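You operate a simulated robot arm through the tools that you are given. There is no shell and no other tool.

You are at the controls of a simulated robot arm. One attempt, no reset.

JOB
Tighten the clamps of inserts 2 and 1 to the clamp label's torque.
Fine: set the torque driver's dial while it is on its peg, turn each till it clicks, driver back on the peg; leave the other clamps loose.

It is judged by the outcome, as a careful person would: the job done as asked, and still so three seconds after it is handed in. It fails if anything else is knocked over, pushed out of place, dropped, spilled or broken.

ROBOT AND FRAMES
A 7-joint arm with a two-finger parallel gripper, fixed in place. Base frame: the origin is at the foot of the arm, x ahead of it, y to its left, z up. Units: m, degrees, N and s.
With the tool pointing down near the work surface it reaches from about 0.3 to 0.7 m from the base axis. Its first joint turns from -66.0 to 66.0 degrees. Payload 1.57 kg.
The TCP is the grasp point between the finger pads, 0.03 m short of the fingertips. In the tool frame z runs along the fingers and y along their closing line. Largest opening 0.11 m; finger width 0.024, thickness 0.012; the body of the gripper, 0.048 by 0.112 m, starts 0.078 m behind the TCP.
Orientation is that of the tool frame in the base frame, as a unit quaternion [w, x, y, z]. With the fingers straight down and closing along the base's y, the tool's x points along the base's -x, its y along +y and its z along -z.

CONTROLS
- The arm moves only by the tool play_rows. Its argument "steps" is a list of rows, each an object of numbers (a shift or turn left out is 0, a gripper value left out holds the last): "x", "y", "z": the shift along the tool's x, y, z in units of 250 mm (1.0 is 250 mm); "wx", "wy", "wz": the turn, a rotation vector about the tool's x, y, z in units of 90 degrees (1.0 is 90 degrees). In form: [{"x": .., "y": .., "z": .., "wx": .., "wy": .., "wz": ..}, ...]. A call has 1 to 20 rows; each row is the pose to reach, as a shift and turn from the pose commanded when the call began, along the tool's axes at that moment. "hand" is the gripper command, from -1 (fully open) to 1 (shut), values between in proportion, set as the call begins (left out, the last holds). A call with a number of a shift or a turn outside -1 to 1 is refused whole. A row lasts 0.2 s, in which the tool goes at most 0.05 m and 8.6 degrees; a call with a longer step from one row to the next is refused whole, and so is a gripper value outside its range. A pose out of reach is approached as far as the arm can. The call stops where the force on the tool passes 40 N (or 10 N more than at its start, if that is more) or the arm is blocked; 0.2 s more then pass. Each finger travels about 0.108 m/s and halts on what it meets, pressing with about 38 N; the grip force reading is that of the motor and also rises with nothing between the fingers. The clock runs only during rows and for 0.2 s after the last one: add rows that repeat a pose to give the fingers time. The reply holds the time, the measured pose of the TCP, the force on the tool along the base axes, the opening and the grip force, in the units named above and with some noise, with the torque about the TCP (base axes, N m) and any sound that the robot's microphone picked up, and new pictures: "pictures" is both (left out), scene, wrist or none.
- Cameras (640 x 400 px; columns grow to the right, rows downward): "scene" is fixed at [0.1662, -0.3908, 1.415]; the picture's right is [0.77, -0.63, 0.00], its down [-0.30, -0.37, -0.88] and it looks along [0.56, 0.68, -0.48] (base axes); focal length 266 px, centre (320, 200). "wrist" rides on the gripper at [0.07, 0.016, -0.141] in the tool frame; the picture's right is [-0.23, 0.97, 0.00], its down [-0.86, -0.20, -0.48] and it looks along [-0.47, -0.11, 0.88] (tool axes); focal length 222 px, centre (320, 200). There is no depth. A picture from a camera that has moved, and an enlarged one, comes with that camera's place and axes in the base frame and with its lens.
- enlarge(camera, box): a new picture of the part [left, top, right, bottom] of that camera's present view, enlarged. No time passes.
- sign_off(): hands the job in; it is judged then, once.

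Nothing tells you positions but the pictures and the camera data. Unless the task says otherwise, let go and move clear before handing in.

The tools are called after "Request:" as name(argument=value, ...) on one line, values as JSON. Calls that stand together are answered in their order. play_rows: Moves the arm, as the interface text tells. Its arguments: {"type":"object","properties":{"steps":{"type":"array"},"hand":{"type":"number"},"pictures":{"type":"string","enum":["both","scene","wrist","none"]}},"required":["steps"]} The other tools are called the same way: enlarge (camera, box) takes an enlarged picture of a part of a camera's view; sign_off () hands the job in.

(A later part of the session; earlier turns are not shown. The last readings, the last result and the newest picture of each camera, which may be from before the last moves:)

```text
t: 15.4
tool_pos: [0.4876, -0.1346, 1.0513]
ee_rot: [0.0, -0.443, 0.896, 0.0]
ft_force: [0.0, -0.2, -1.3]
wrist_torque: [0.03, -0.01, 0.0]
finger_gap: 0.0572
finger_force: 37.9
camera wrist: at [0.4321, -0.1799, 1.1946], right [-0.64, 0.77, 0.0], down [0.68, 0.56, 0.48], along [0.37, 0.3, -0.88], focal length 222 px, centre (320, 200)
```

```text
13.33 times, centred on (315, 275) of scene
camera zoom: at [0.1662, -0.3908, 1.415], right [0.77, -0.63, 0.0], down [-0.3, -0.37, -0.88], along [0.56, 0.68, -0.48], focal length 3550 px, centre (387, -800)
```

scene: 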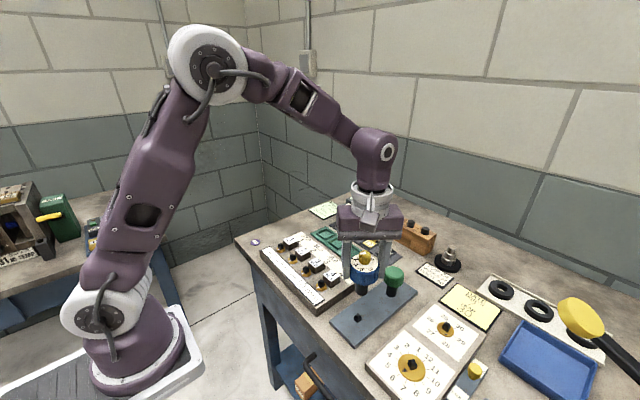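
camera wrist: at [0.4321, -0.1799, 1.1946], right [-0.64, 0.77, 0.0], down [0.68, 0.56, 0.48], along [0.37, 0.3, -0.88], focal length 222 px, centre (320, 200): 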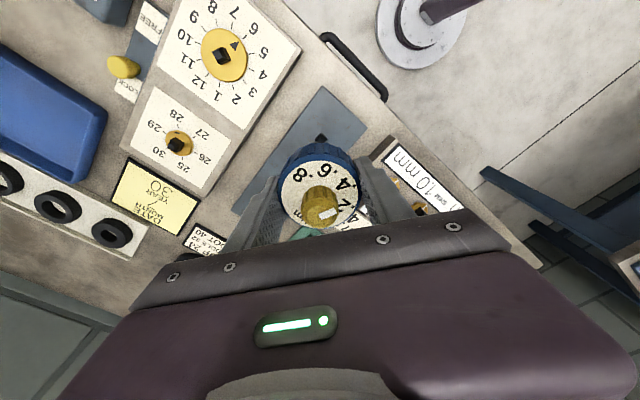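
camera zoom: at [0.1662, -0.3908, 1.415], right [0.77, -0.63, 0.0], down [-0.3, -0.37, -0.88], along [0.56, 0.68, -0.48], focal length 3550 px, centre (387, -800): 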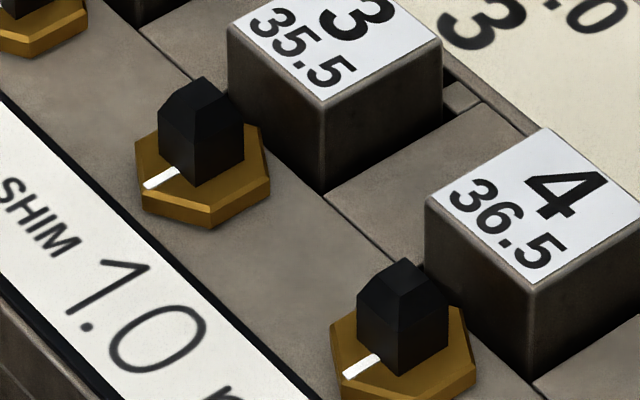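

The peg is a 12 mm square post aligned with the axes, with the slab at about z = 0.883. The clamp posts look identical and aligned too, with clamp 2 near (0.4745, 0.106) and clamp 1 near (0.4747, 0.170). I'll carry the driver above clamp 2 at the same yaw.

Request:
play_rows(steps=[{"z": -0.05}, {"z": -0.1024}, {"x": -0.07, "y": 0.06, "z": -0.1024}, {"x": -0.17, "y": 0.145, "z": -0.1024}, {"x": -0.28, "y": 0.239, "z": -0.1024}, {"x": -0.39, "y": 0.333, "z": -0.1024}, {"x": -0.5, "y": 0.427, "z": -0.1024}, {"x": -0.6, "y": 0.512, "z": -0.1024}, {"x": -0.68, "y": 0.58, "z": -0.1024}, {"x": -0.7333, "y": 0.6261, "z": -0.1024}, {"x": -0.7333, "y": 0.6261, "z": -0.1024}, {"x": -0.7333, "y": 0.6261, "z": -0.1024}])

Request:
enlarge(camera="wrist", box=[306, 122, 338, 142])

Request:
enlarge(camera="scene", box=[250, 190, 350, 290])

Request:
enlarge(camera="wrist", box=[250, 100, 400, 220])

```text
t: 18.0
tool_pos: [0.4729, 0.107, 1.077]
ee_rot: [0.0, -0.442, 0.897, 0.0]
ft_force: [0.0, -0.5, -1.8]
wrist_torque: [-0.01, -0.01, 0.01]
finger_gap: 0.0574
finger_force: 38.1
camera wrist: at [0.4178, 0.0621, 1.2204], right [-0.64, 0.77, 0.0], down [0.68, 0.56, 0.48], along [0.37, 0.3, -0.88], focal length 222 px, centre (320, 200)
```

scene: 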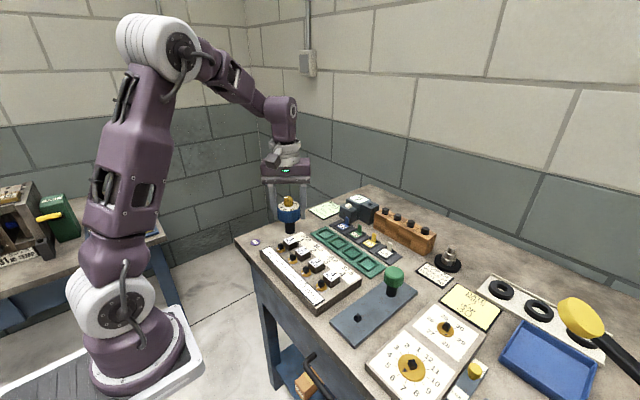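
wrist: 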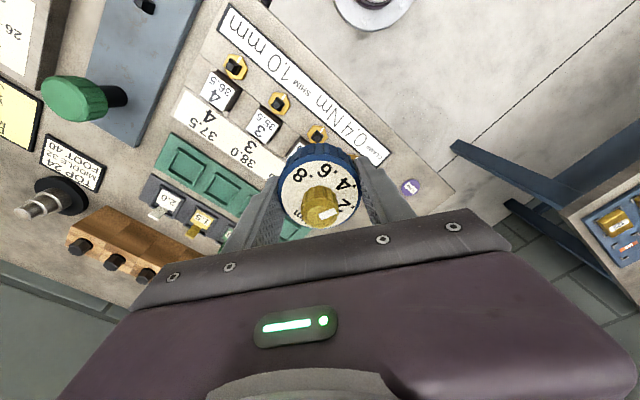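

```text
16.00 times, centred on (322, 132) of wrist
camera zoom: at [0.4178, 0.0621, 1.2204], right [-0.64, 0.77, 0.0], down [0.68, 0.56, 0.48], along [0.37, 0.3, -0.88], focal length 3554 px, centre (288, 1288)
```

zoom: 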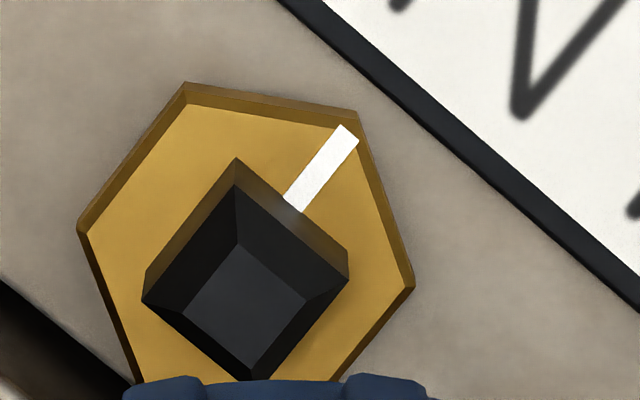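

```text
4.00 times, centred on (300, 240) of scene
camera zoom: at [0.1662, -0.3908, 1.415], right [0.77, -0.63, 0.0], down [-0.3, -0.37, -0.88], along [0.56, 0.68, -0.48], focal length 1065 px, centre (400, 40)
```

zoom: 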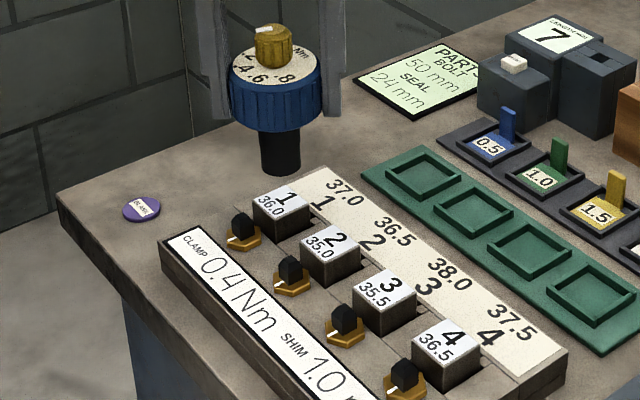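

```text
3.33 times, centred on (325, 160) of wrist
camera zoom: at [0.4178, 0.0621, 1.2204], right [-0.64, 0.77, 0.0], down [0.68, 0.56, 0.48], along [0.37, 0.3, -0.88], focal length 740 px, centre (303, 333)
```

zoom: 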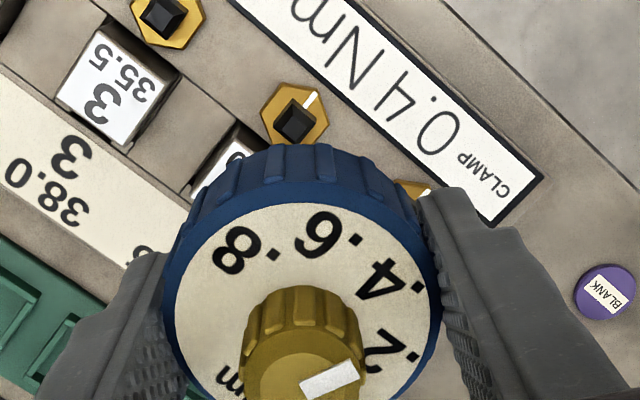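

Clamp 2's post appears about 64 px left and 41 px above the peg reference in the same zoom, so the driver must shift by about (+0.8, −6.4) mm. The matching apparent size says the hex top is about 25.6 mm above the slab. I'll correct and recheck.

Request:
play_rows(steps=[{"x": 0.0092, "y": -0.009}, {"x": 0.0184, "y": -0.0181}, {"x": 0.0184, "y": -0.0181}, {"x": 0.0184, "y": -0.0181}], pictures="none")

Request:
enlarge(camera="wrist", box=[306, 122, 338, 142])

```text
t: 19.0
tool_pos: [0.475, 0.0994, 1.078]
ee_rot: [0.0, -0.443, 0.896, 0.0]
ft_force: [0.0, 0.6, -2.5]
wrist_torque: [0.0, 0.0, 0.02]
finger_gap: 0.0571
finger_force: 38.0
```

```text
16.00 times, centred on (322, 132) of wrist
camera zoom: at [0.4192, 0.0552, 1.2206], right [-0.64, 0.77, 0.0], down [0.68, 0.56, 0.48], along [0.37, 0.3, -0.88], focal length 3554 px, centre (288, 1288)
```

zoom: 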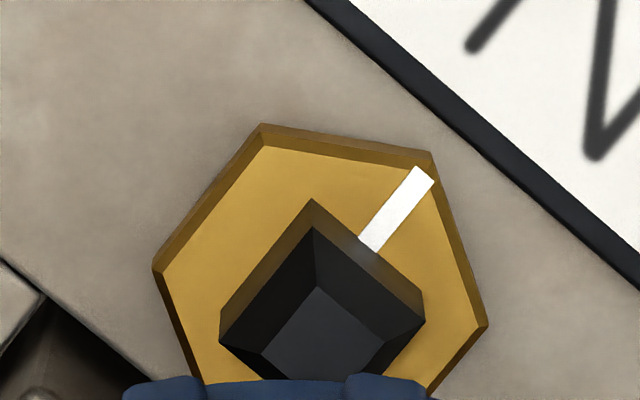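

Now only about 13 px (1.1 mm) off to the right. I'll fix that while descending to just above the post.

Request:
play_rows(steps=[{"x": -0.001, "y": 0.0043}, {"x": -0.001, "y": 0.0043, "z": 0.04}, {"x": -0.001, "y": 0.0043, "z": 0.1}, {"x": -0.001, "y": 0.0043, "z": 0.16}, {"x": -0.001, "y": 0.0043, "z": 0.22}, {"x": -0.001, "y": 0.0043, "z": 0.25}, {"x": -0.001, "y": 0.0043, "z": 0.25}])

Request:
enlarge(camera="scene", box=[260, 200, 330, 270])

Request:
enlarge(camera="wrist", box=[250, 100, 400, 220])

```text
t: 20.6
tool_pos: [0.4743, 0.1001, 1.0155]
ee_rot: [0.0, -0.442, 0.897, 0.0]
ft_force: [0.3, -1.0, -1.7]
wrist_torque: [0.0, 0.01, -0.02]
finger_gap: 0.0571
finger_force: 38.4
camera wrist: at [0.419, 0.0561, 1.1583], right [-0.64, 0.77, 0.0], down [0.68, 0.56, 0.48], along [0.37, 0.3, -0.88], focal length 222 px, centre (320, 200)
```

scene: 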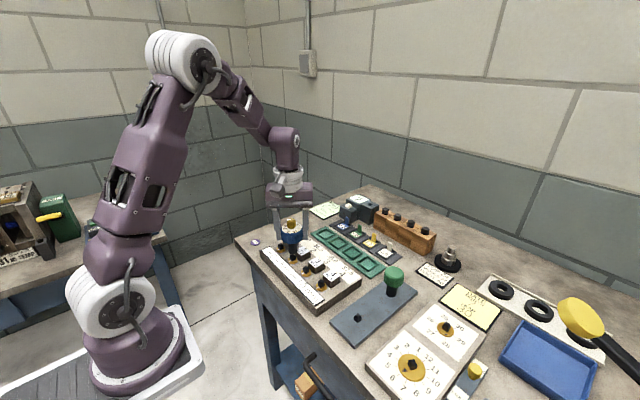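
wrist: 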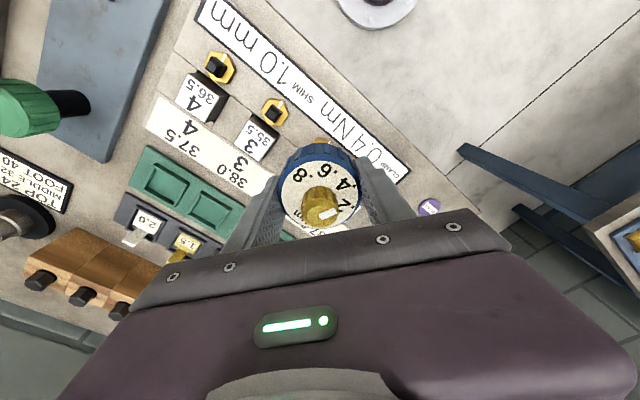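

```text
5.71 times, centred on (295, 235) of scene
camera zoom: at [0.1662, -0.3908, 1.415], right [0.77, -0.63, 0.0], down [-0.3, -0.37, -0.88], along [0.56, 0.68, -0.48], focal length 1522 px, centre (463, 0)
```

zoom: 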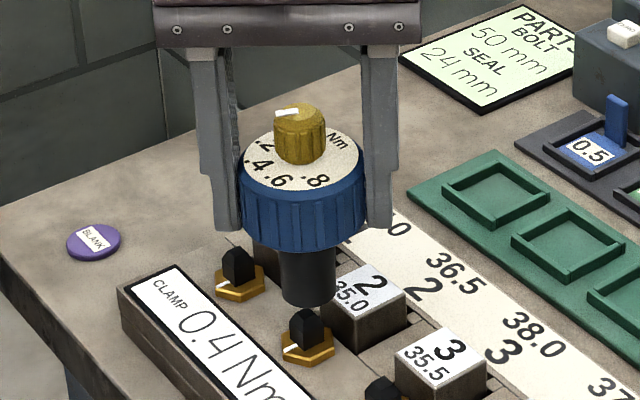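

```text
3.33 times, centred on (325, 160) of wrist
camera zoom: at [0.419, 0.0561, 1.1583], right [-0.64, 0.77, 0.0], down [0.68, 0.56, 0.48], along [0.37, 0.3, -0.88], focal length 740 px, centre (303, 333)
```

zoom: 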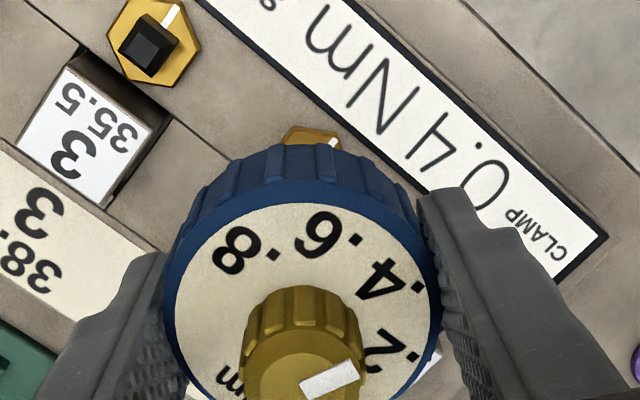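

The shank hovers just above clamp 2's post and lines up with it in both views. I'll lower slowly to seat the socket.

Request:
play_rows(steps=[{"z": 0.012}, {"z": 0.024}, {"z": 0.034}, {"z": 0.044}, {"z": 0.054}, {"z": 0.064}, {"z": 0.074}, {"z": 0.084}, {"z": 0.092}, {"z": 0.098}, {"z": 0.104}, {"z": 0.104}], pictures="scene")

Request:
enlarge(camera="scene", box=[260, 200, 330, 270])

```text
t: 23.2
tool_pos: [0.4724, 0.1013, 0.9886]
ee_rot: [-0.001, -0.443, 0.896, 0.0]
ft_force: [-15.6, 9.0, 5.1]
wrist_torque: [0.62, 1.03, -0.03]
finger_gap: 0.0572
finger_force: 37.7
```

scene: 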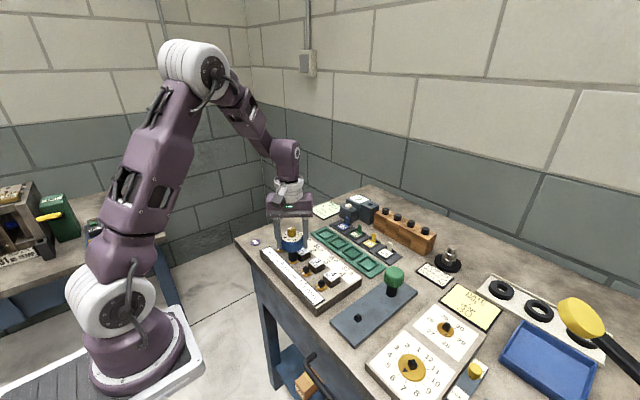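

```text
5.71 times, centred on (295, 235) of scene
camera zoom: at [0.1657, -0.3906, 1.4152], right [0.77, -0.63, 0.0], down [-0.3, -0.37, -0.88], along [0.56, 0.68, -0.48], focal length 1522 px, centre (463, 0)
```

zoom: 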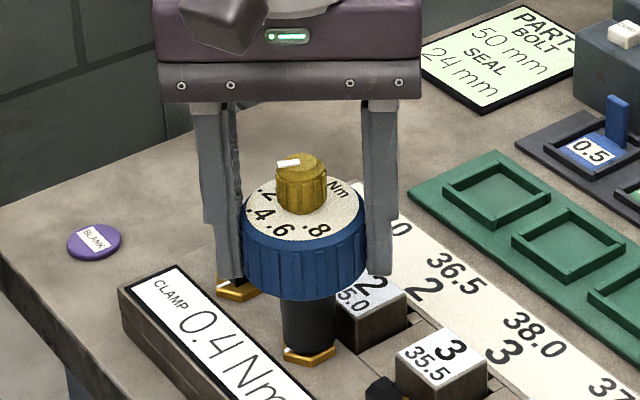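

The socket slid over the post and reaches the hex, with about 18 N side load along the closing line. I'll relieve it by shifting ~2 mm along tool +y, then settle slightly lower.

Request:
play_rows(steps=[{"y": 0.004}, {"y": 0.008}, {"y": 0.008}, {"y": 0.008, "z": 0.003}, {"y": 0.008, "z": 0.006}, {"y": 0.008, "z": 0.006}], pictures="none")

```text
t: 24.6
tool_pos: [0.4721, 0.1007, 0.9875]
ee_rot: [0.0, -0.443, 0.897, 0.0]
ft_force: [-9.5, -1.7, 1.8]
wrist_torque: [-0.13, 0.63, -0.01]
finger_gap: 0.0571
finger_force: 38.2
```

Request:
play_rows(steps=[{"x": 0.002, "y": 0.002}, {"x": 0.0035, "y": 0.003, "z": 0.002}, {"x": 0.0035, "y": 0.003, "z": 0.004}, {"x": 0.0035, "y": 0.003, "z": 0.004}], pictures="none")

Request:
enlarge(camera="scene", box=[265, 220, 325, 280])

Request:
enlarge(camera="wrist", box=[250, 100, 400, 220])

```text
t: 25.6
tool_pos: [0.4719, 0.1009, 0.986]
ee_rot: [0.0, -0.443, 0.897, 0.001]
ft_force: [0.3, 0.9, -2.1]
wrist_torque: [-0.01, -0.01, 0.03]
finger_gap: 0.0572
finger_force: 37.5
```

```text
6.67 times, centred on (295, 250) of scene
camera zoom: at [0.1662, -0.3908, 1.415], right [0.77, -0.63, 0.0], down [-0.3, -0.37, -0.88], along [0.56, 0.68, -0.48], focal length 1775 px, centre (487, -133)
```

zoom: 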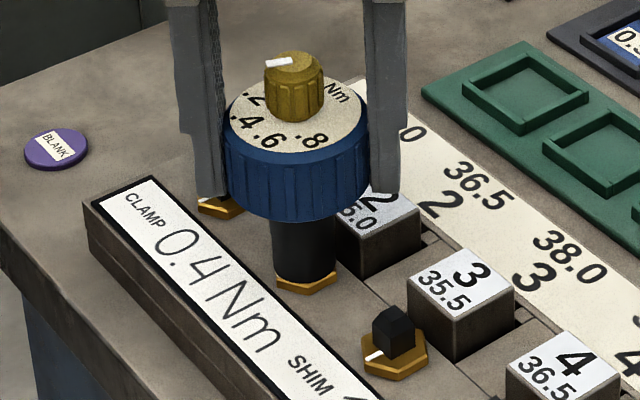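

```text
3.33 times, centred on (325, 160) of wrist
camera zoom: at [0.4166, 0.0569, 1.129], right [-0.64, 0.77, 0.0], down [0.68, 0.56, 0.48], along [0.37, 0.3, -0.88], focal length 740 px, centre (303, 333)
```

zoom: 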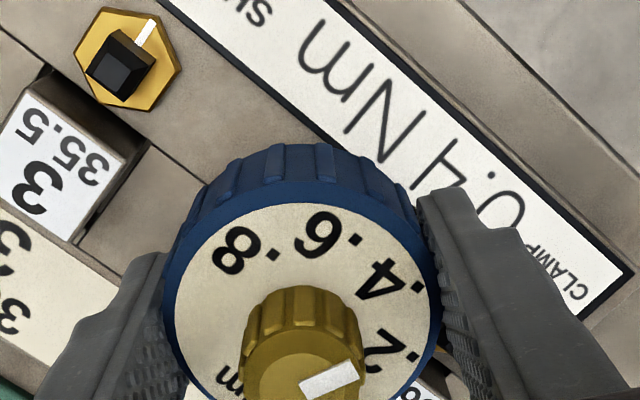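

The side load is gone. I'll ease down slightly to feel the hex contact.

Request:
play_rows(steps=[{"z": 0.003}, {"z": 0.006}, {"z": 0.006}], pictures="none")

```text
t: 26.4
tool_pos: [0.4714, 0.1018, 0.9859]
ee_rot: [0.0, -0.443, 0.897, 0.0]
ft_force: [-3.4, 4.3, 11.3]
wrist_torque: [0.18, 0.13, -0.01]
finger_gap: 0.057
finger_force: 37.7
```

Seated with about 13 N contact. Now I'll turn clockwise (tool +wz) in short calls, listening for the click and watching the torque.

Request:
play_rows(steps=[{"wz": 0.05}, {"wz": 0.1}, {"wz": 0.15}, {"wz": 0.2}, {"wz": 0.25}, {"wz": 0.3}], pictures="scene")

Request:
enlarge(camera="scene", box=[265, 220, 325, 280])

```text
t: 27.8
tool_pos: [0.4727, 0.1003, 0.9867]
ee_rot: [0.0, -0.221, 0.975, 0.001]
ft_force: [2.7, 1.3, 7.2]
wrist_torque: [0.11, -0.18, 0.06]
finger_gap: 0.0571
finger_force: 37.8
```

scene: 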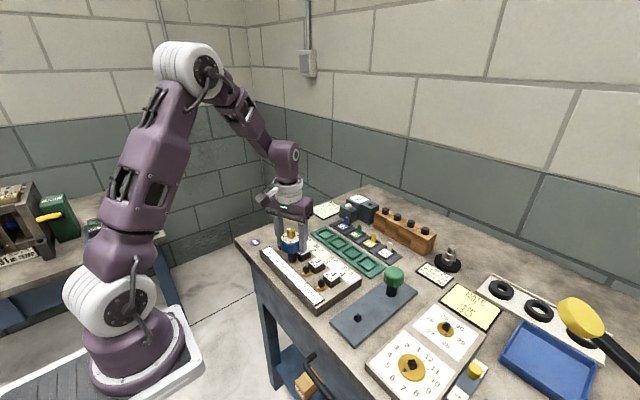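

```text
6.67 times, centred on (295, 250) of scene
camera zoom: at [0.1661, -0.3908, 1.415], right [0.77, -0.63, 0.0], down [-0.3, -0.37, -0.88], along [0.56, 0.68, -0.48], focal length 1775 px, centre (487, -133)
```

zoom: 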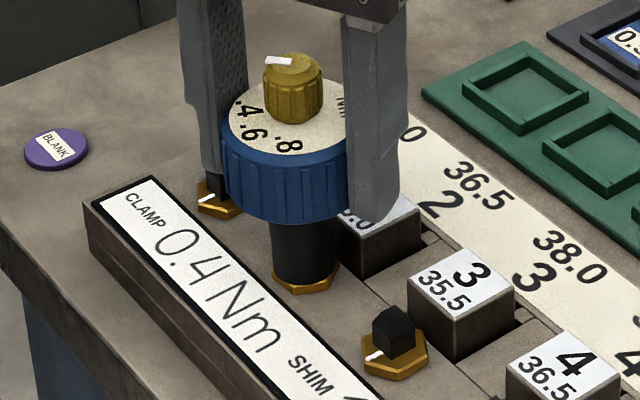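

Request:
enlarge(camera="scene", box=[282, 222, 306, 240])

Request:
enlarge(camera="wrist", box=[250, 100, 400, 220])

Request:
enlarge(camera="scene", box=[280, 250, 310, 270])

```text
16.00 times, centred on (294, 231) of scene
camera zoom: at [0.1661, -0.3908, 1.415], right [0.77, -0.63, 0.0], down [-0.3, -0.37, -0.88], along [0.56, 0.68, -0.48], focal length 4260 px, centre (736, -296)
```

zoom: 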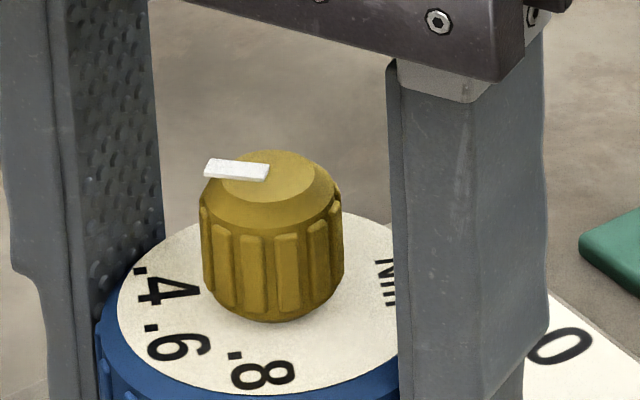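

```text
3.33 times, centred on (325, 160) of wrist
camera zoom: at [0.4016, 0.0866, 1.1284], right [-0.21, 0.98, 0.0], down [0.86, 0.19, 0.48], along [0.47, 0.1, -0.88], focal length 740 px, centre (303, 333)
```

zoom: 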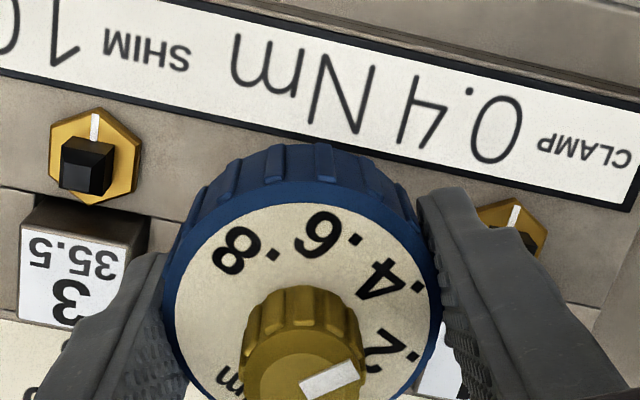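

```text
16.00 times, centred on (295, 260) of scene
camera zoom: at [0.1661, -0.3908, 1.415], right [0.77, -0.63, 0.0], down [-0.3, -0.37, -0.88], along [0.56, 0.68, -0.48], focal length 4260 px, centre (720, -760)
```

zoom: 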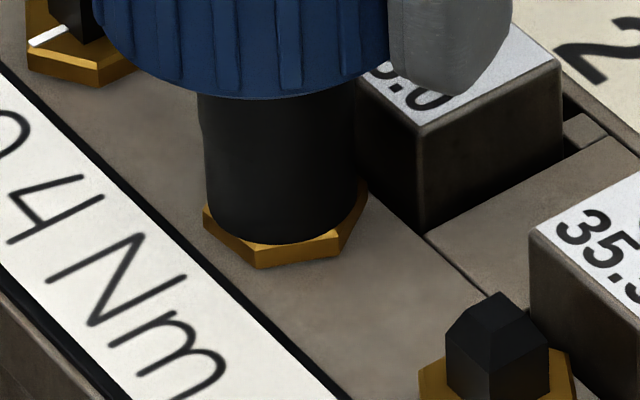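

The wrist view shows the pointer still at the same place relative to the dial, so the knob and handle rotate together, and the hex turns too. I'll keep turning clockwise.

Request:
play_rows(steps=[{"wz": 0.05}, {"wz": 0.1}, {"wz": 0.15}, {"wz": 0.2}, {"wz": 0.25}, {"wz": 0.3}], pictures="wrist")

```text
t: 29.2
tool_pos: [0.4718, 0.1005, 0.9837]
ee_rot: [0.001, 0.014, 1.0, 0.0]
ft_force: [10.1, -1.5, 5.6]
wrist_torque: [-0.1, -0.62, 0.1]
finger_gap: 0.0569
finger_force: 38.5
camera wrist: at [0.4028, 0.12, 1.1283], right [0.25, 0.97, 0.0], down [0.85, -0.22, 0.48], along [0.46, -0.12, -0.88], focal length 222 px, centre (320, 200)
```

wrist: 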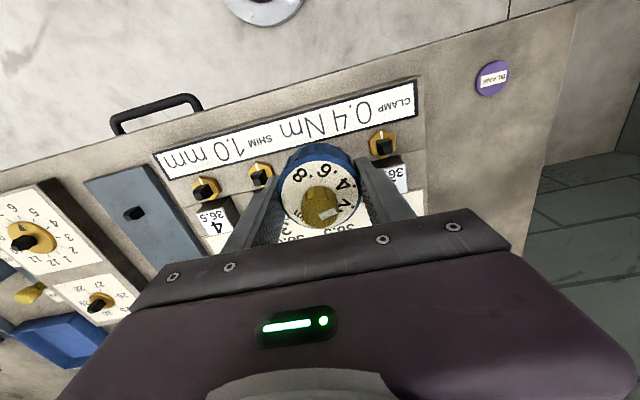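

Torque is rising slowly (0.10 Nm), with a 10 N side load in +x. I'll recentre by 1 mm and keep turning.

Request:
play_rows(steps=[{"x": -0.004, "wz": 0.03}, {"x": -0.004, "wz": 0.08}, {"x": -0.004, "wz": 0.13}, {"x": -0.004, "wz": 0.18}, {"x": -0.004, "wz": 0.23}], pictures="none")

```text
t: 30.4
tool_pos: [0.4731, 0.1019, 0.986]
ee_rot: [-0.001, 0.192, 0.981, 0.001]
ft_force: [0.6, -4.9, 4.0]
wrist_torque: [-0.31, -0.13, 0.21]
finger_gap: 0.0571
finger_force: 37.7
```

Request:
play_rows(steps=[{"x": -0.001, "y": -0.002, "wz": 0.04}, {"x": -0.001, "y": -0.002, "wz": 0.08}, {"x": -0.001, "y": -0.002, "wz": 0.12}, {"x": -0.001, "y": -0.002, "wz": 0.16}], pictures="none")

```text
t: 31.4
tool_pos: [0.4707, 0.1026, 0.9853]
ee_rot: [0.0, 0.316, 0.949, 0.001]
ft_force: [-4.5, -3.1, 24.0]
wrist_torque: [-0.22, 0.43, 0.13]
finger_gap: 0.0571
finger_force: 37.3
```

Vertical force jumped to 24 N and the torque fell, so I'll look before going on.

Request:
enlarge(camera="wrist", box=[250, 100, 400, 220])

Request:
enlarge(camera="scene", box=[265, 220, 325, 280])

Request:
enlarge(camera="scene", box=[280, 250, 310, 270])

```text
3.33 times, centred on (325, 160) of wrist
camera zoom: at [0.4257, 0.1561, 1.1283], right [0.76, 0.65, 0.0], down [0.57, -0.67, 0.48], along [0.31, -0.36, -0.88], focal length 740 px, centre (303, 333)
```

zoom: 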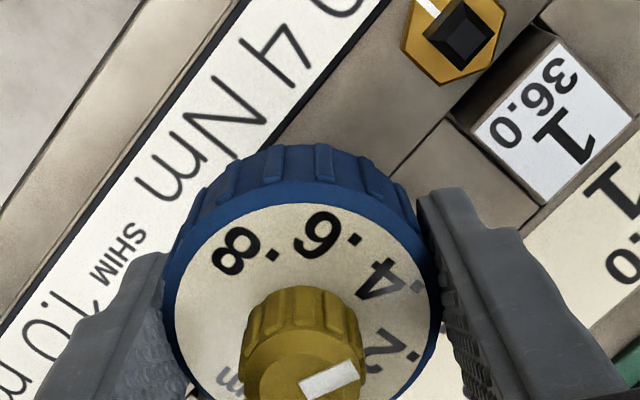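

```text
6.67 times, centred on (295, 250) of scene
camera zoom: at [0.1657, -0.391, 1.415], right [0.77, -0.63, 0.0], down [-0.3, -0.37, -0.88], along [0.56, 0.68, -0.48], focal length 1775 px, centre (487, -133)
```

zoom: 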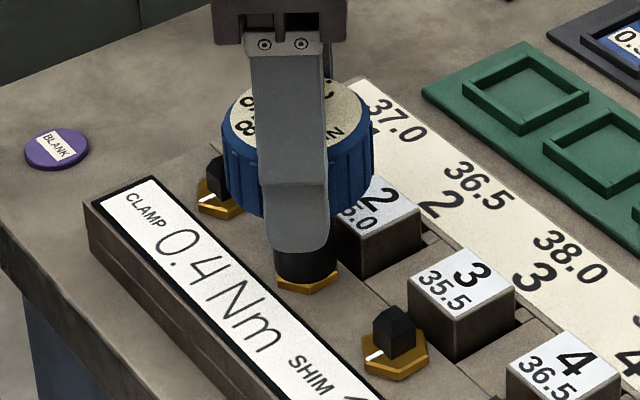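

```text
16.00 times, centred on (295, 260) of scene
camera zoom: at [0.1657, -0.391, 1.415], right [0.77, -0.63, 0.0], down [-0.3, -0.37, -0.88], along [0.56, 0.68, -0.48], focal length 4260 px, centre (720, -760)
```

zoom: 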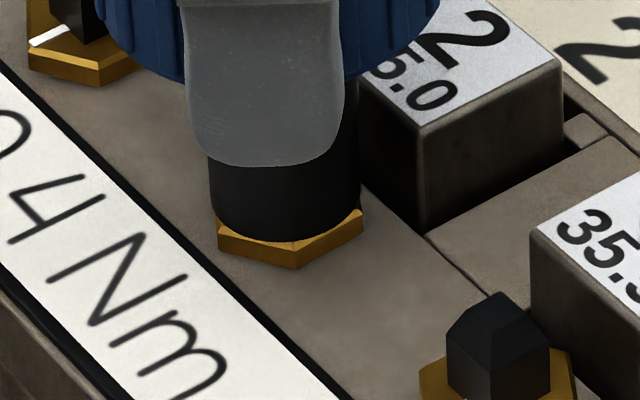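

The driver, hand and hex are all still turning together and the setting is unchanged. I'll relieve the vertical load by 1 mm and continue clockwise.

Request:
play_rows(steps=[{"z": -0.004}, {"z": -0.004, "wz": 0.04}, {"z": -0.004, "wz": 0.08}, {"z": -0.004, "wz": 0.12}], pictures="none")

```text
t: 32.4
tool_pos: [0.4713, 0.1002, 0.9857]
ee_rot: [-0.001, 0.402, 0.916, -0.001]
ft_force: [0.2, -1.4, -20.8]
wrist_torque: [-0.14, -0.2, 0.28]
finger_gap: 0.0572
finger_force: 38.0
```

Torque is at 0.28 Nm and the sub-millimetre z error just flips the load, so I'll go back down half a millimetre and continue in small steps.

Request:
play_rows(steps=[{"z": 0.002, "wz": 0.03}, {"z": 0.002, "wz": 0.06}, {"z": 0.002, "wz": 0.09}], pictures="none")

```text
t: 33.2
tool_pos: [0.4723, 0.0998, 0.985]
ee_rot: [0.0, 0.465, 0.885, 0.0]
ft_force: [-6.0, -3.5, -0.8]
wrist_torque: [-0.14, 0.38, 0.29]
finger_gap: 0.0572
finger_force: 37.8
```

Request:
play_rows(steps=[{"wz": 0.03}, {"wz": 0.06}, {"wz": 0.09}], pictures="none")

```text
t: 34.0
tool_pos: [0.4724, 0.1003, 0.9856]
ee_rot: [0.0, 0.527, 0.85, -0.001]
ft_force: [-6.8, -3.4, -5.6]
wrist_torque: [-0.07, 0.37, 0.27]
finger_gap: 0.0569
finger_force: 37.9
```

Request:
enlarge(camera="wrist", box=[250, 100, 400, 220])

Request:
enlarge(camera="scene", box=[280, 250, 310, 270])

Request:
enlarge(camera="scene", box=[265, 200, 325, 280])

```text
3.33 times, centred on (325, 160) of wrist
camera zoom: at [0.4556, 0.1709, 1.1286], right [0.97, 0.23, 0.0], down [0.2, -0.85, 0.48], along [0.11, -0.47, -0.88], focal length 740 px, centre (303, 333)
```

zoom: 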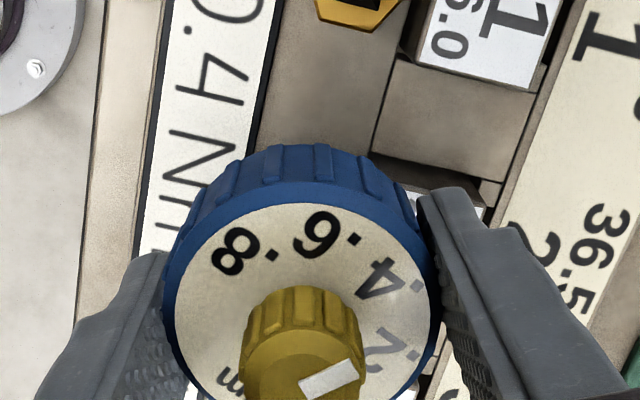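

```text
16.00 times, centred on (295, 260) of scene
camera zoom: at [0.1661, -0.3909, 1.415], right [0.77, -0.63, 0.0], down [-0.3, -0.37, -0.88], along [0.56, 0.68, -0.48], focal length 4260 px, centre (720, -760)
```

zoom: 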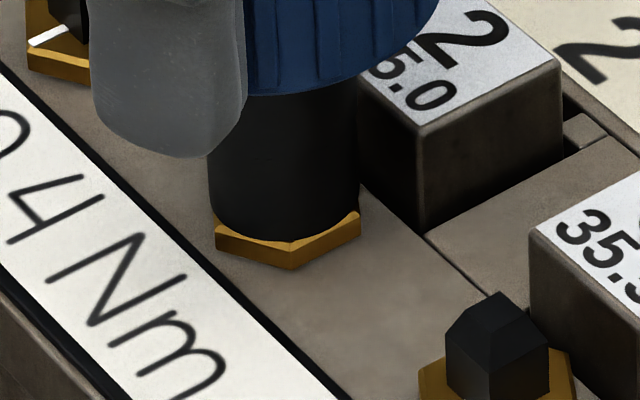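

```text
5.00 times, centred on (295, 240) of scene
camera zoom: at [0.1661, -0.3909, 1.415], right [0.77, -0.63, 0.0], down [-0.3, -0.37, -0.88], along [0.56, 0.68, -0.48], focal length 1331 px, centre (445, 0)
```

zoom: 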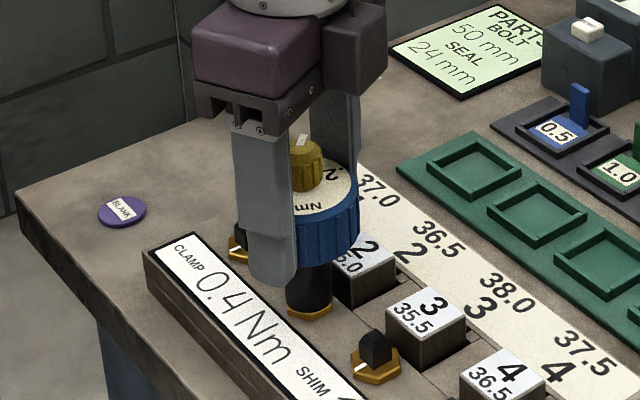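

The click hasn't come and the torque is hovering around 0.28 Nm. I'll check whether the hex still moves by turning another 8° and comparing close-ups.

Request:
enlarge(camera="scene", box=[286, 258, 302, 268])

Request:
play_rows(steps=[{"wz": 0.03}, {"wz": 0.06}, {"wz": 0.09}], pictures="none")

Request:
enlarge(camera="scene", box=[286, 258, 302, 268])

```text
16.00 times, centred on (294, 263) of scene
camera zoom: at [0.1661, -0.3909, 1.415], right [0.77, -0.63, 0.0], down [-0.3, -0.37, -0.88], along [0.56, 0.68, -0.48], focal length 4260 px, centre (736, -808)
```

zoom: 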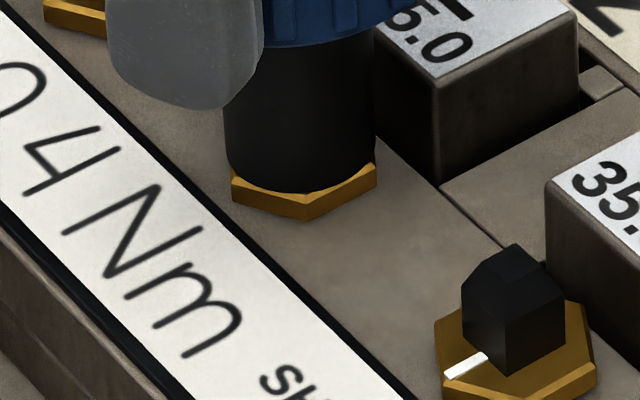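

```text
t: 34.8
tool_pos: [0.4708, 0.1009, 0.9861]
ee_rot: [0.0, 0.585, 0.811, -0.001]
ft_force: [-6.5, -8.2, -14.9]
wrist_torque: [-0.46, 0.31, 0.27]
finger_gap: 0.0573
finger_force: 37.5
```

```text
16.00 times, centred on (294, 263) of scene
camera zoom: at [0.1662, -0.391, 1.415], right [0.77, -0.63, 0.0], down [-0.3, -0.37, -0.88], along [0.56, 0.68, -0.48], focal length 4260 px, centre (736, -808)
```

zoom: 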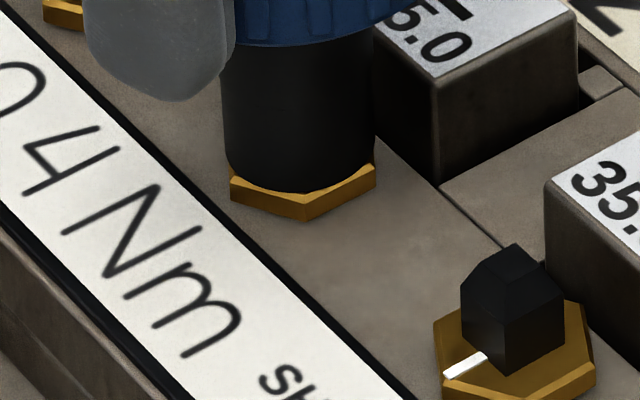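

The hex no longer moves while the handle keeps turning at about 0.28 Nm, yet no click was reported. I'll turn a bit further and watch the torque.

Request:
play_rows(steps=[{"wz": 0.04}, {"wz": 0.08}, {"wz": 0.12}, {"wz": 0.12}], pictures="none")

Request:
enlarge(camera="scene", box=[286, 258, 302, 268])

Request:
enlarge(camera="wrist", box=[250, 100, 400, 220])

```text
t: 35.8
tool_pos: [0.4719, 0.1004, 0.9858]
ee_rot: [0.0, 0.659, 0.752, 0.001]
ft_force: [-12.9, -5.4, 8.4]
wrist_torque: [-0.37, 0.79, 0.21]
finger_gap: 0.0572
finger_force: 38.1
```

```text
16.00 times, centred on (294, 263) of scene
camera zoom: at [0.1657, -0.391, 1.415], right [0.77, -0.63, 0.0], down [-0.3, -0.37, -0.88], along [0.56, 0.68, -0.48], focal length 4260 px, centre (736, -808)
```

zoom: 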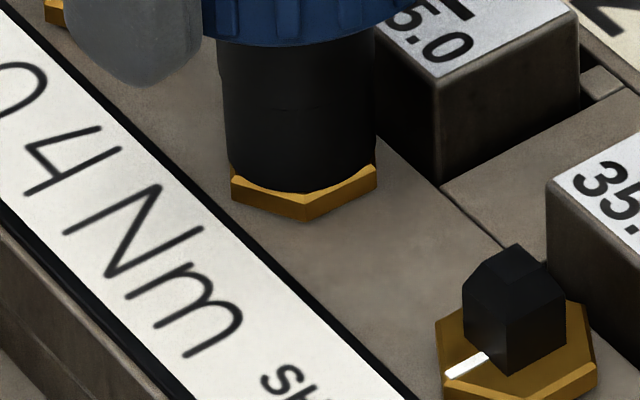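

```text
3.33 times, centred on (325, 160) of wrist
camera zoom: at [0.4789, 0.1724, 1.1288], right [1.0, -0.1, 0.0], down [-0.09, -0.87, 0.48], along [-0.05, -0.48, -0.88], focal length 740 px, centre (303, 333)
```

zoom: 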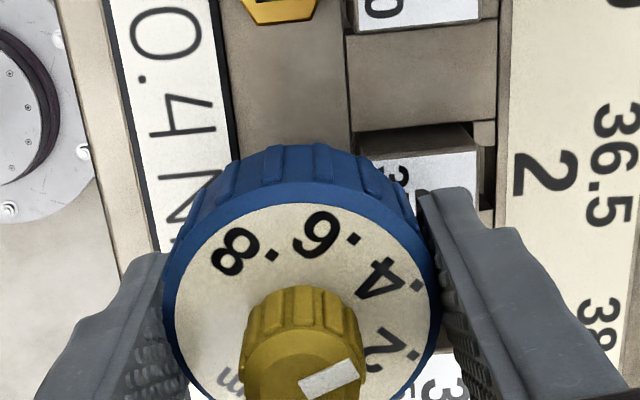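

The hex stays at about 56° while the handle has turned 135°. I'll release the handle in place, which lets me see whether it springs back and lets me re-grip with fresh travel.

Request:
play_rows(steps=[{"z": 0}, {"z": 0}], hand=-0.45, pictures="none")

Request:
enlarge(camera="wrist", box=[250, 100, 400, 220])

Request:
enlarge(camera="scene", box=[265, 210, 325, 280])

```text
t: 36.4
tool_pos: [0.4733, 0.0998, 0.9845]
ee_rot: [0.001, 0.659, 0.752, 0.001]
ft_force: [0.7, -0.2, 0.2]
wrist_torque: [0.02, 0.03, 0.02]
finger_gap: 0.08
finger_force: 0.0
```

```text
3.33 times, centred on (325, 160) of wrist
camera zoom: at [0.4795, 0.1726, 1.1285], right [1.0, -0.1, 0.0], down [-0.09, -0.87, 0.48], along [-0.05, -0.48, -0.88], focal length 740 px, centre (303, 333)
```

zoom: 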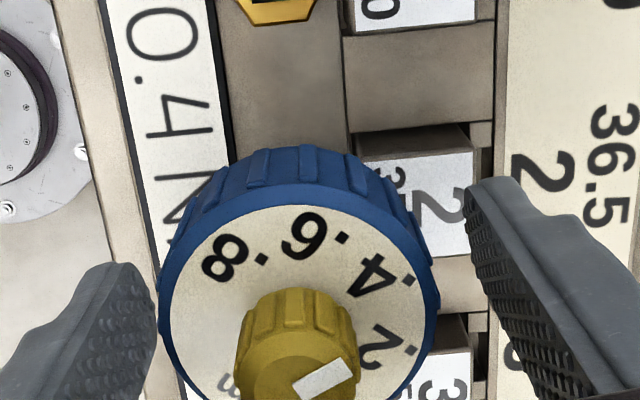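

```text
5.71 times, centred on (295, 245) of scene
camera zoom: at [0.1662, -0.3908, 1.415], right [0.77, -0.63, 0.0], down [-0.3, -0.37, -0.88], along [0.56, 0.68, -0.48], focal length 1522 px, centre (463, -57)
```

zoom: 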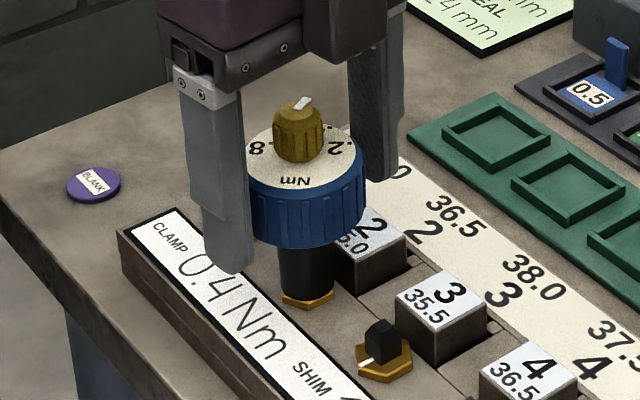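

The handle only relaxed a few degrees, so the torque was creeping off slowly during each pause. Faster continuous turning should build the full torque. I'll rotate the open hand back CCW for fresh travel and recentre it.

Request:
play_rows(steps=[{"x": 0.003, "y": -0.0076}, {"x": 0.003, "y": -0.0076, "wz": -0.09}, {"x": 0.003, "y": -0.0076, "wz": -0.18}, {"x": 0.003, "y": -0.0076, "wz": -0.27}, {"x": 0.003, "y": -0.0076, "wz": -0.36}, {"x": 0.003, "y": -0.0076, "wz": -0.45}, {"x": 0.003, "y": -0.0076, "wz": -0.54}, {"x": 0.003, "y": -0.0076, "wz": -0.63}, {"x": 0.003, "y": -0.0076, "wz": -0.72}, {"x": 0.003, "y": -0.0076, "wz": -0.81}, {"x": 0.003, "y": -0.0076, "wz": -0.9}, {"x": 0.003, "y": -0.0076, "wz": -0.9}], pictures="none")

Request:
enlarge(camera="wrist", box=[250, 100, 400, 220])

Request:
enlarge(camera="scene", box=[265, 210, 325, 280])

```text
t: 39.0
tool_pos: [0.4694, 0.1013, 0.9853]
ee_rot: [0.0, 0.011, 1.0, 0.0]
ft_force: [0.9, 0.3, 0.3]
wrist_torque: [0.0, -0.01, 0.03]
finger_gap: 0.0797
finger_force: 0.1
```

```text
3.33 times, centred on (325, 160) of wrist
camera zoom: at [0.4012, 0.12, 1.1284], right [0.25, 0.97, 0.0], down [0.85, -0.22, 0.48], along [0.46, -0.12, -0.88], focal length 740 px, centre (303, 333)
```

zoom: 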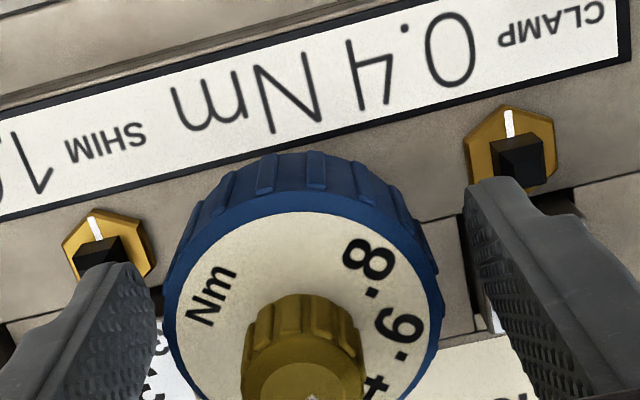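

```text
5.71 times, centred on (295, 245) of scene
camera zoom: at [0.1662, -0.3908, 1.415], right [0.77, -0.63, 0.0], down [-0.3, -0.37, -0.88], along [0.56, 0.68, -0.48], focal length 1522 px, centre (463, -57)
```

zoom: 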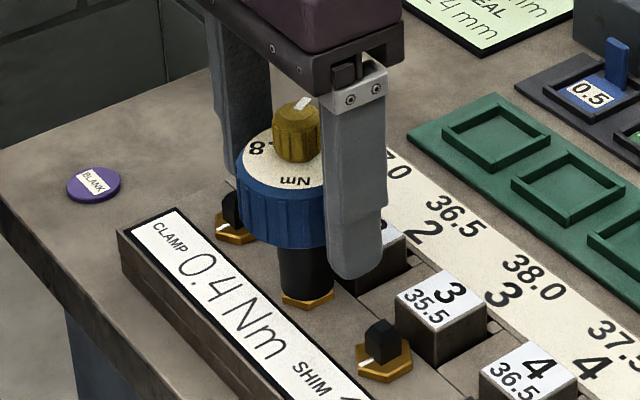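

Request:
play_rows(steps=[{"x": -0.003, "wz": -0.09}, {"x": -0.003, "wz": -0.18}, {"x": -0.003, "wz": -0.27}, {"x": -0.003, "wz": -0.36}, {"x": -0.003, "wz": -0.45}, {"x": -0.003, "wz": -0.54}, {"x": -0.003, "wz": -0.63}, {"x": -0.003, "wz": -0.7}, {"x": -0.003, "wz": -0.7}], pictures="none")

Request:
enlarge(camera="wrist", box=[250, 100, 400, 220])

```text
t: 41.0
tool_pos: [0.4721, 0.1006, 0.9866]
ee_rot: [-0.001, -0.513, 0.858, 0.0]
ft_force: [0.8, -1.0, -0.3]
wrist_torque: [0.02, 0.02, -0.01]
finger_gap: 0.0798
finger_force: 0.0
```

```text
3.33 times, centred on (325, 160) of wrist
camera zoom: at [0.4242, 0.0484, 1.1284], right [-0.75, 0.66, 0.0], down [0.58, 0.66, 0.48], along [0.32, 0.36, -0.88], focal length 740 px, centre (303, 333)
```

zoom: 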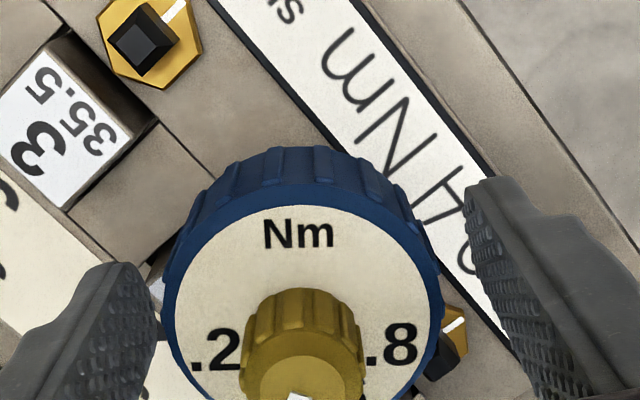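

Hand is at +62° yaw around the handle. I'll grip again and then turn clockwise at full speed.

Request:
play_rows(steps=[{"z": 0}, {"z": 0}, {"z": 0}], hand=1, pictures="none")

Request:
play_rows(steps=[{"wz": 0.095}, {"wz": 0.19}, {"wz": 0.285}, {"wz": 0.38}, {"wz": 0.475}], pictures="none")

Request:
enlarge(camera="scene", box=[286, 258, 302, 268])

```text
t: 41.8
tool_pos: [0.4705, 0.101, 0.9854]
ee_rot: [0.0, -0.512, 0.859, 0.0]
ft_force: [0.3, 0.7, 0.3]
wrist_torque: [0.0, -0.06, 0.0]
finger_gap: 0.0568
finger_force: 38.0
```

```text
t: 43.0
tool_pos: [0.4732, 0.0999, 0.9855]
ee_rot: [0.0, -0.162, 0.987, -0.001]
ft_force: [5.7, -0.9, -0.2]
wrist_torque: [-0.03, -0.32, 0.31]
finger_gap: 0.0569
finger_force: 38.6
```

```text
16.00 times, centred on (294, 263) of scene
camera zoom: at [0.1664, -0.3908, 1.415], right [0.77, -0.63, 0.0], down [-0.3, -0.37, -0.88], along [0.56, 0.68, -0.48], focal length 4260 px, centre (736, -808)
```

zoom: 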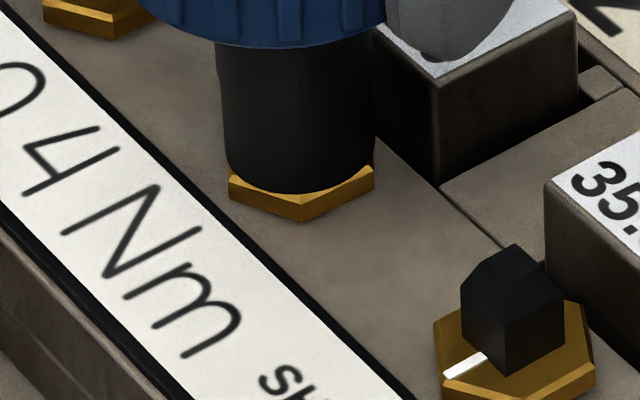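

Torque is up to 0.31 Nm. I'll continue at full speed.

Request:
play_rows(steps=[{"wz": 0.095}, {"wz": 0.19}, {"wz": 0.285}, {"wz": 0.38}, {"wz": 0.475}, {"wz": 0.57}], pictures="none")

Request:
enlarge(camera="scene", box=[286, 258, 302, 268])

```text
t: 44.4
tool_pos: [0.4718, 0.1, 0.9855]
ee_rot: [0.001, 0.281, 0.96, -0.001]
ft_force: [-1.8, 5.1, 15.5]
wrist_torque: [0.26, 0.17, 0.33]
finger_gap: 0.0567
finger_force: 37.8
```

```text
16.00 times, centred on (294, 263) of scene
camera zoom: at [0.1659, -0.3907, 1.4151], right [0.77, -0.63, 0.0], down [-0.3, -0.37, -0.88], along [0.56, 0.68, -0.48], focal length 4260 px, centre (736, -808)
```

zoom: 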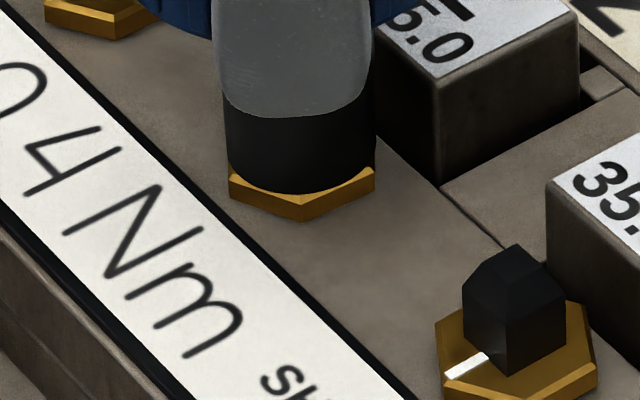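

Request:
enlarge(camera="wrist", box=[250, 100, 400, 220])

Request:
enlarge(camera="scene", box=[265, 200, 325, 280])

```text
3.33 times, centred on (325, 160) of wrist
camera zoom: at [0.4217, 0.1531, 1.1286], right [0.72, 0.7, 0.0], down [0.61, -0.63, 0.48], along [0.33, -0.34, -0.88], focal length 740 px, centre (303, 333)
```

zoom: 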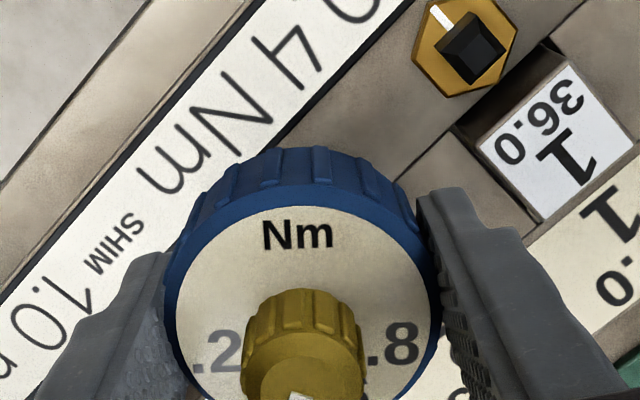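

```text
5.00 times, centred on (295, 240) of scene
camera zoom: at [0.1659, -0.3907, 1.4151], right [0.77, -0.63, 0.0], down [-0.3, -0.37, -0.88], along [0.56, 0.68, -0.48], focal length 1331 px, centre (445, 0)
```

zoom: 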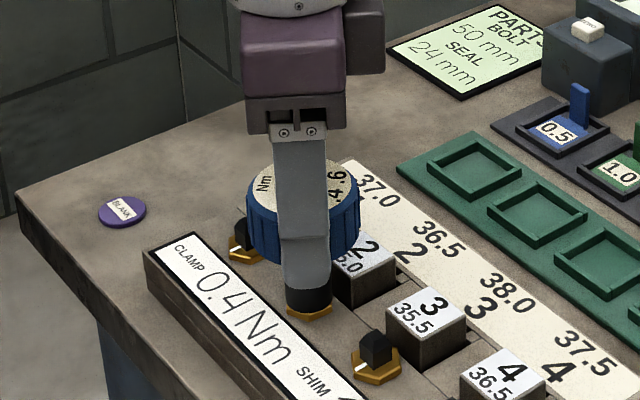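

The handle rotates firmly with the hand and torque is slowly climbing (0.33 Nm), so I'll keep turning clockwise until the click.

Request:
play_rows(steps=[{"wz": 0.095}, {"wz": 0.19}, {"wz": 0.285}, {"wz": 0.38}, {"wz": 0.475}, {"wz": 0.57}], pictures="none")

Request:
enlarge(camera="scene", box=[286, 258, 302, 268])

```text
t: 45.8
tool_pos: [0.4725, 0.1012, 0.9853]
ee_rot: [0.0, 0.669, 0.743, -0.001]
ft_force: [-4.3, 3.8, 22.7]
wrist_torque: [0.15, 0.27, 0.26]
finger_gap: 0.0567
finger_force: 38.4
```

```text
16.00 times, centred on (294, 263) of scene
camera zoom: at [0.1658, -0.3908, 1.4151], right [0.77, -0.63, 0.0], down [-0.3, -0.37, -0.88], along [0.56, 0.68, -0.48], focal length 4260 px, centre (736, -808)
```

zoom: 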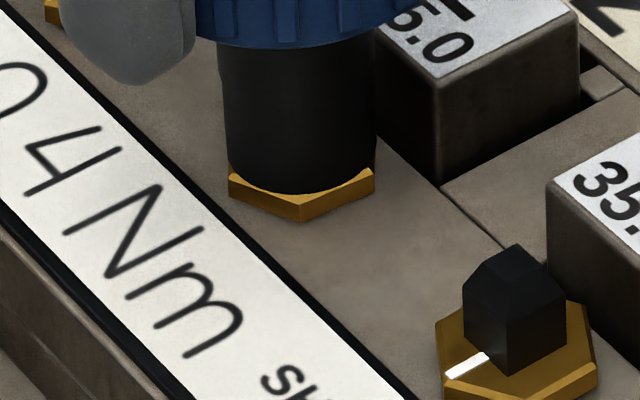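

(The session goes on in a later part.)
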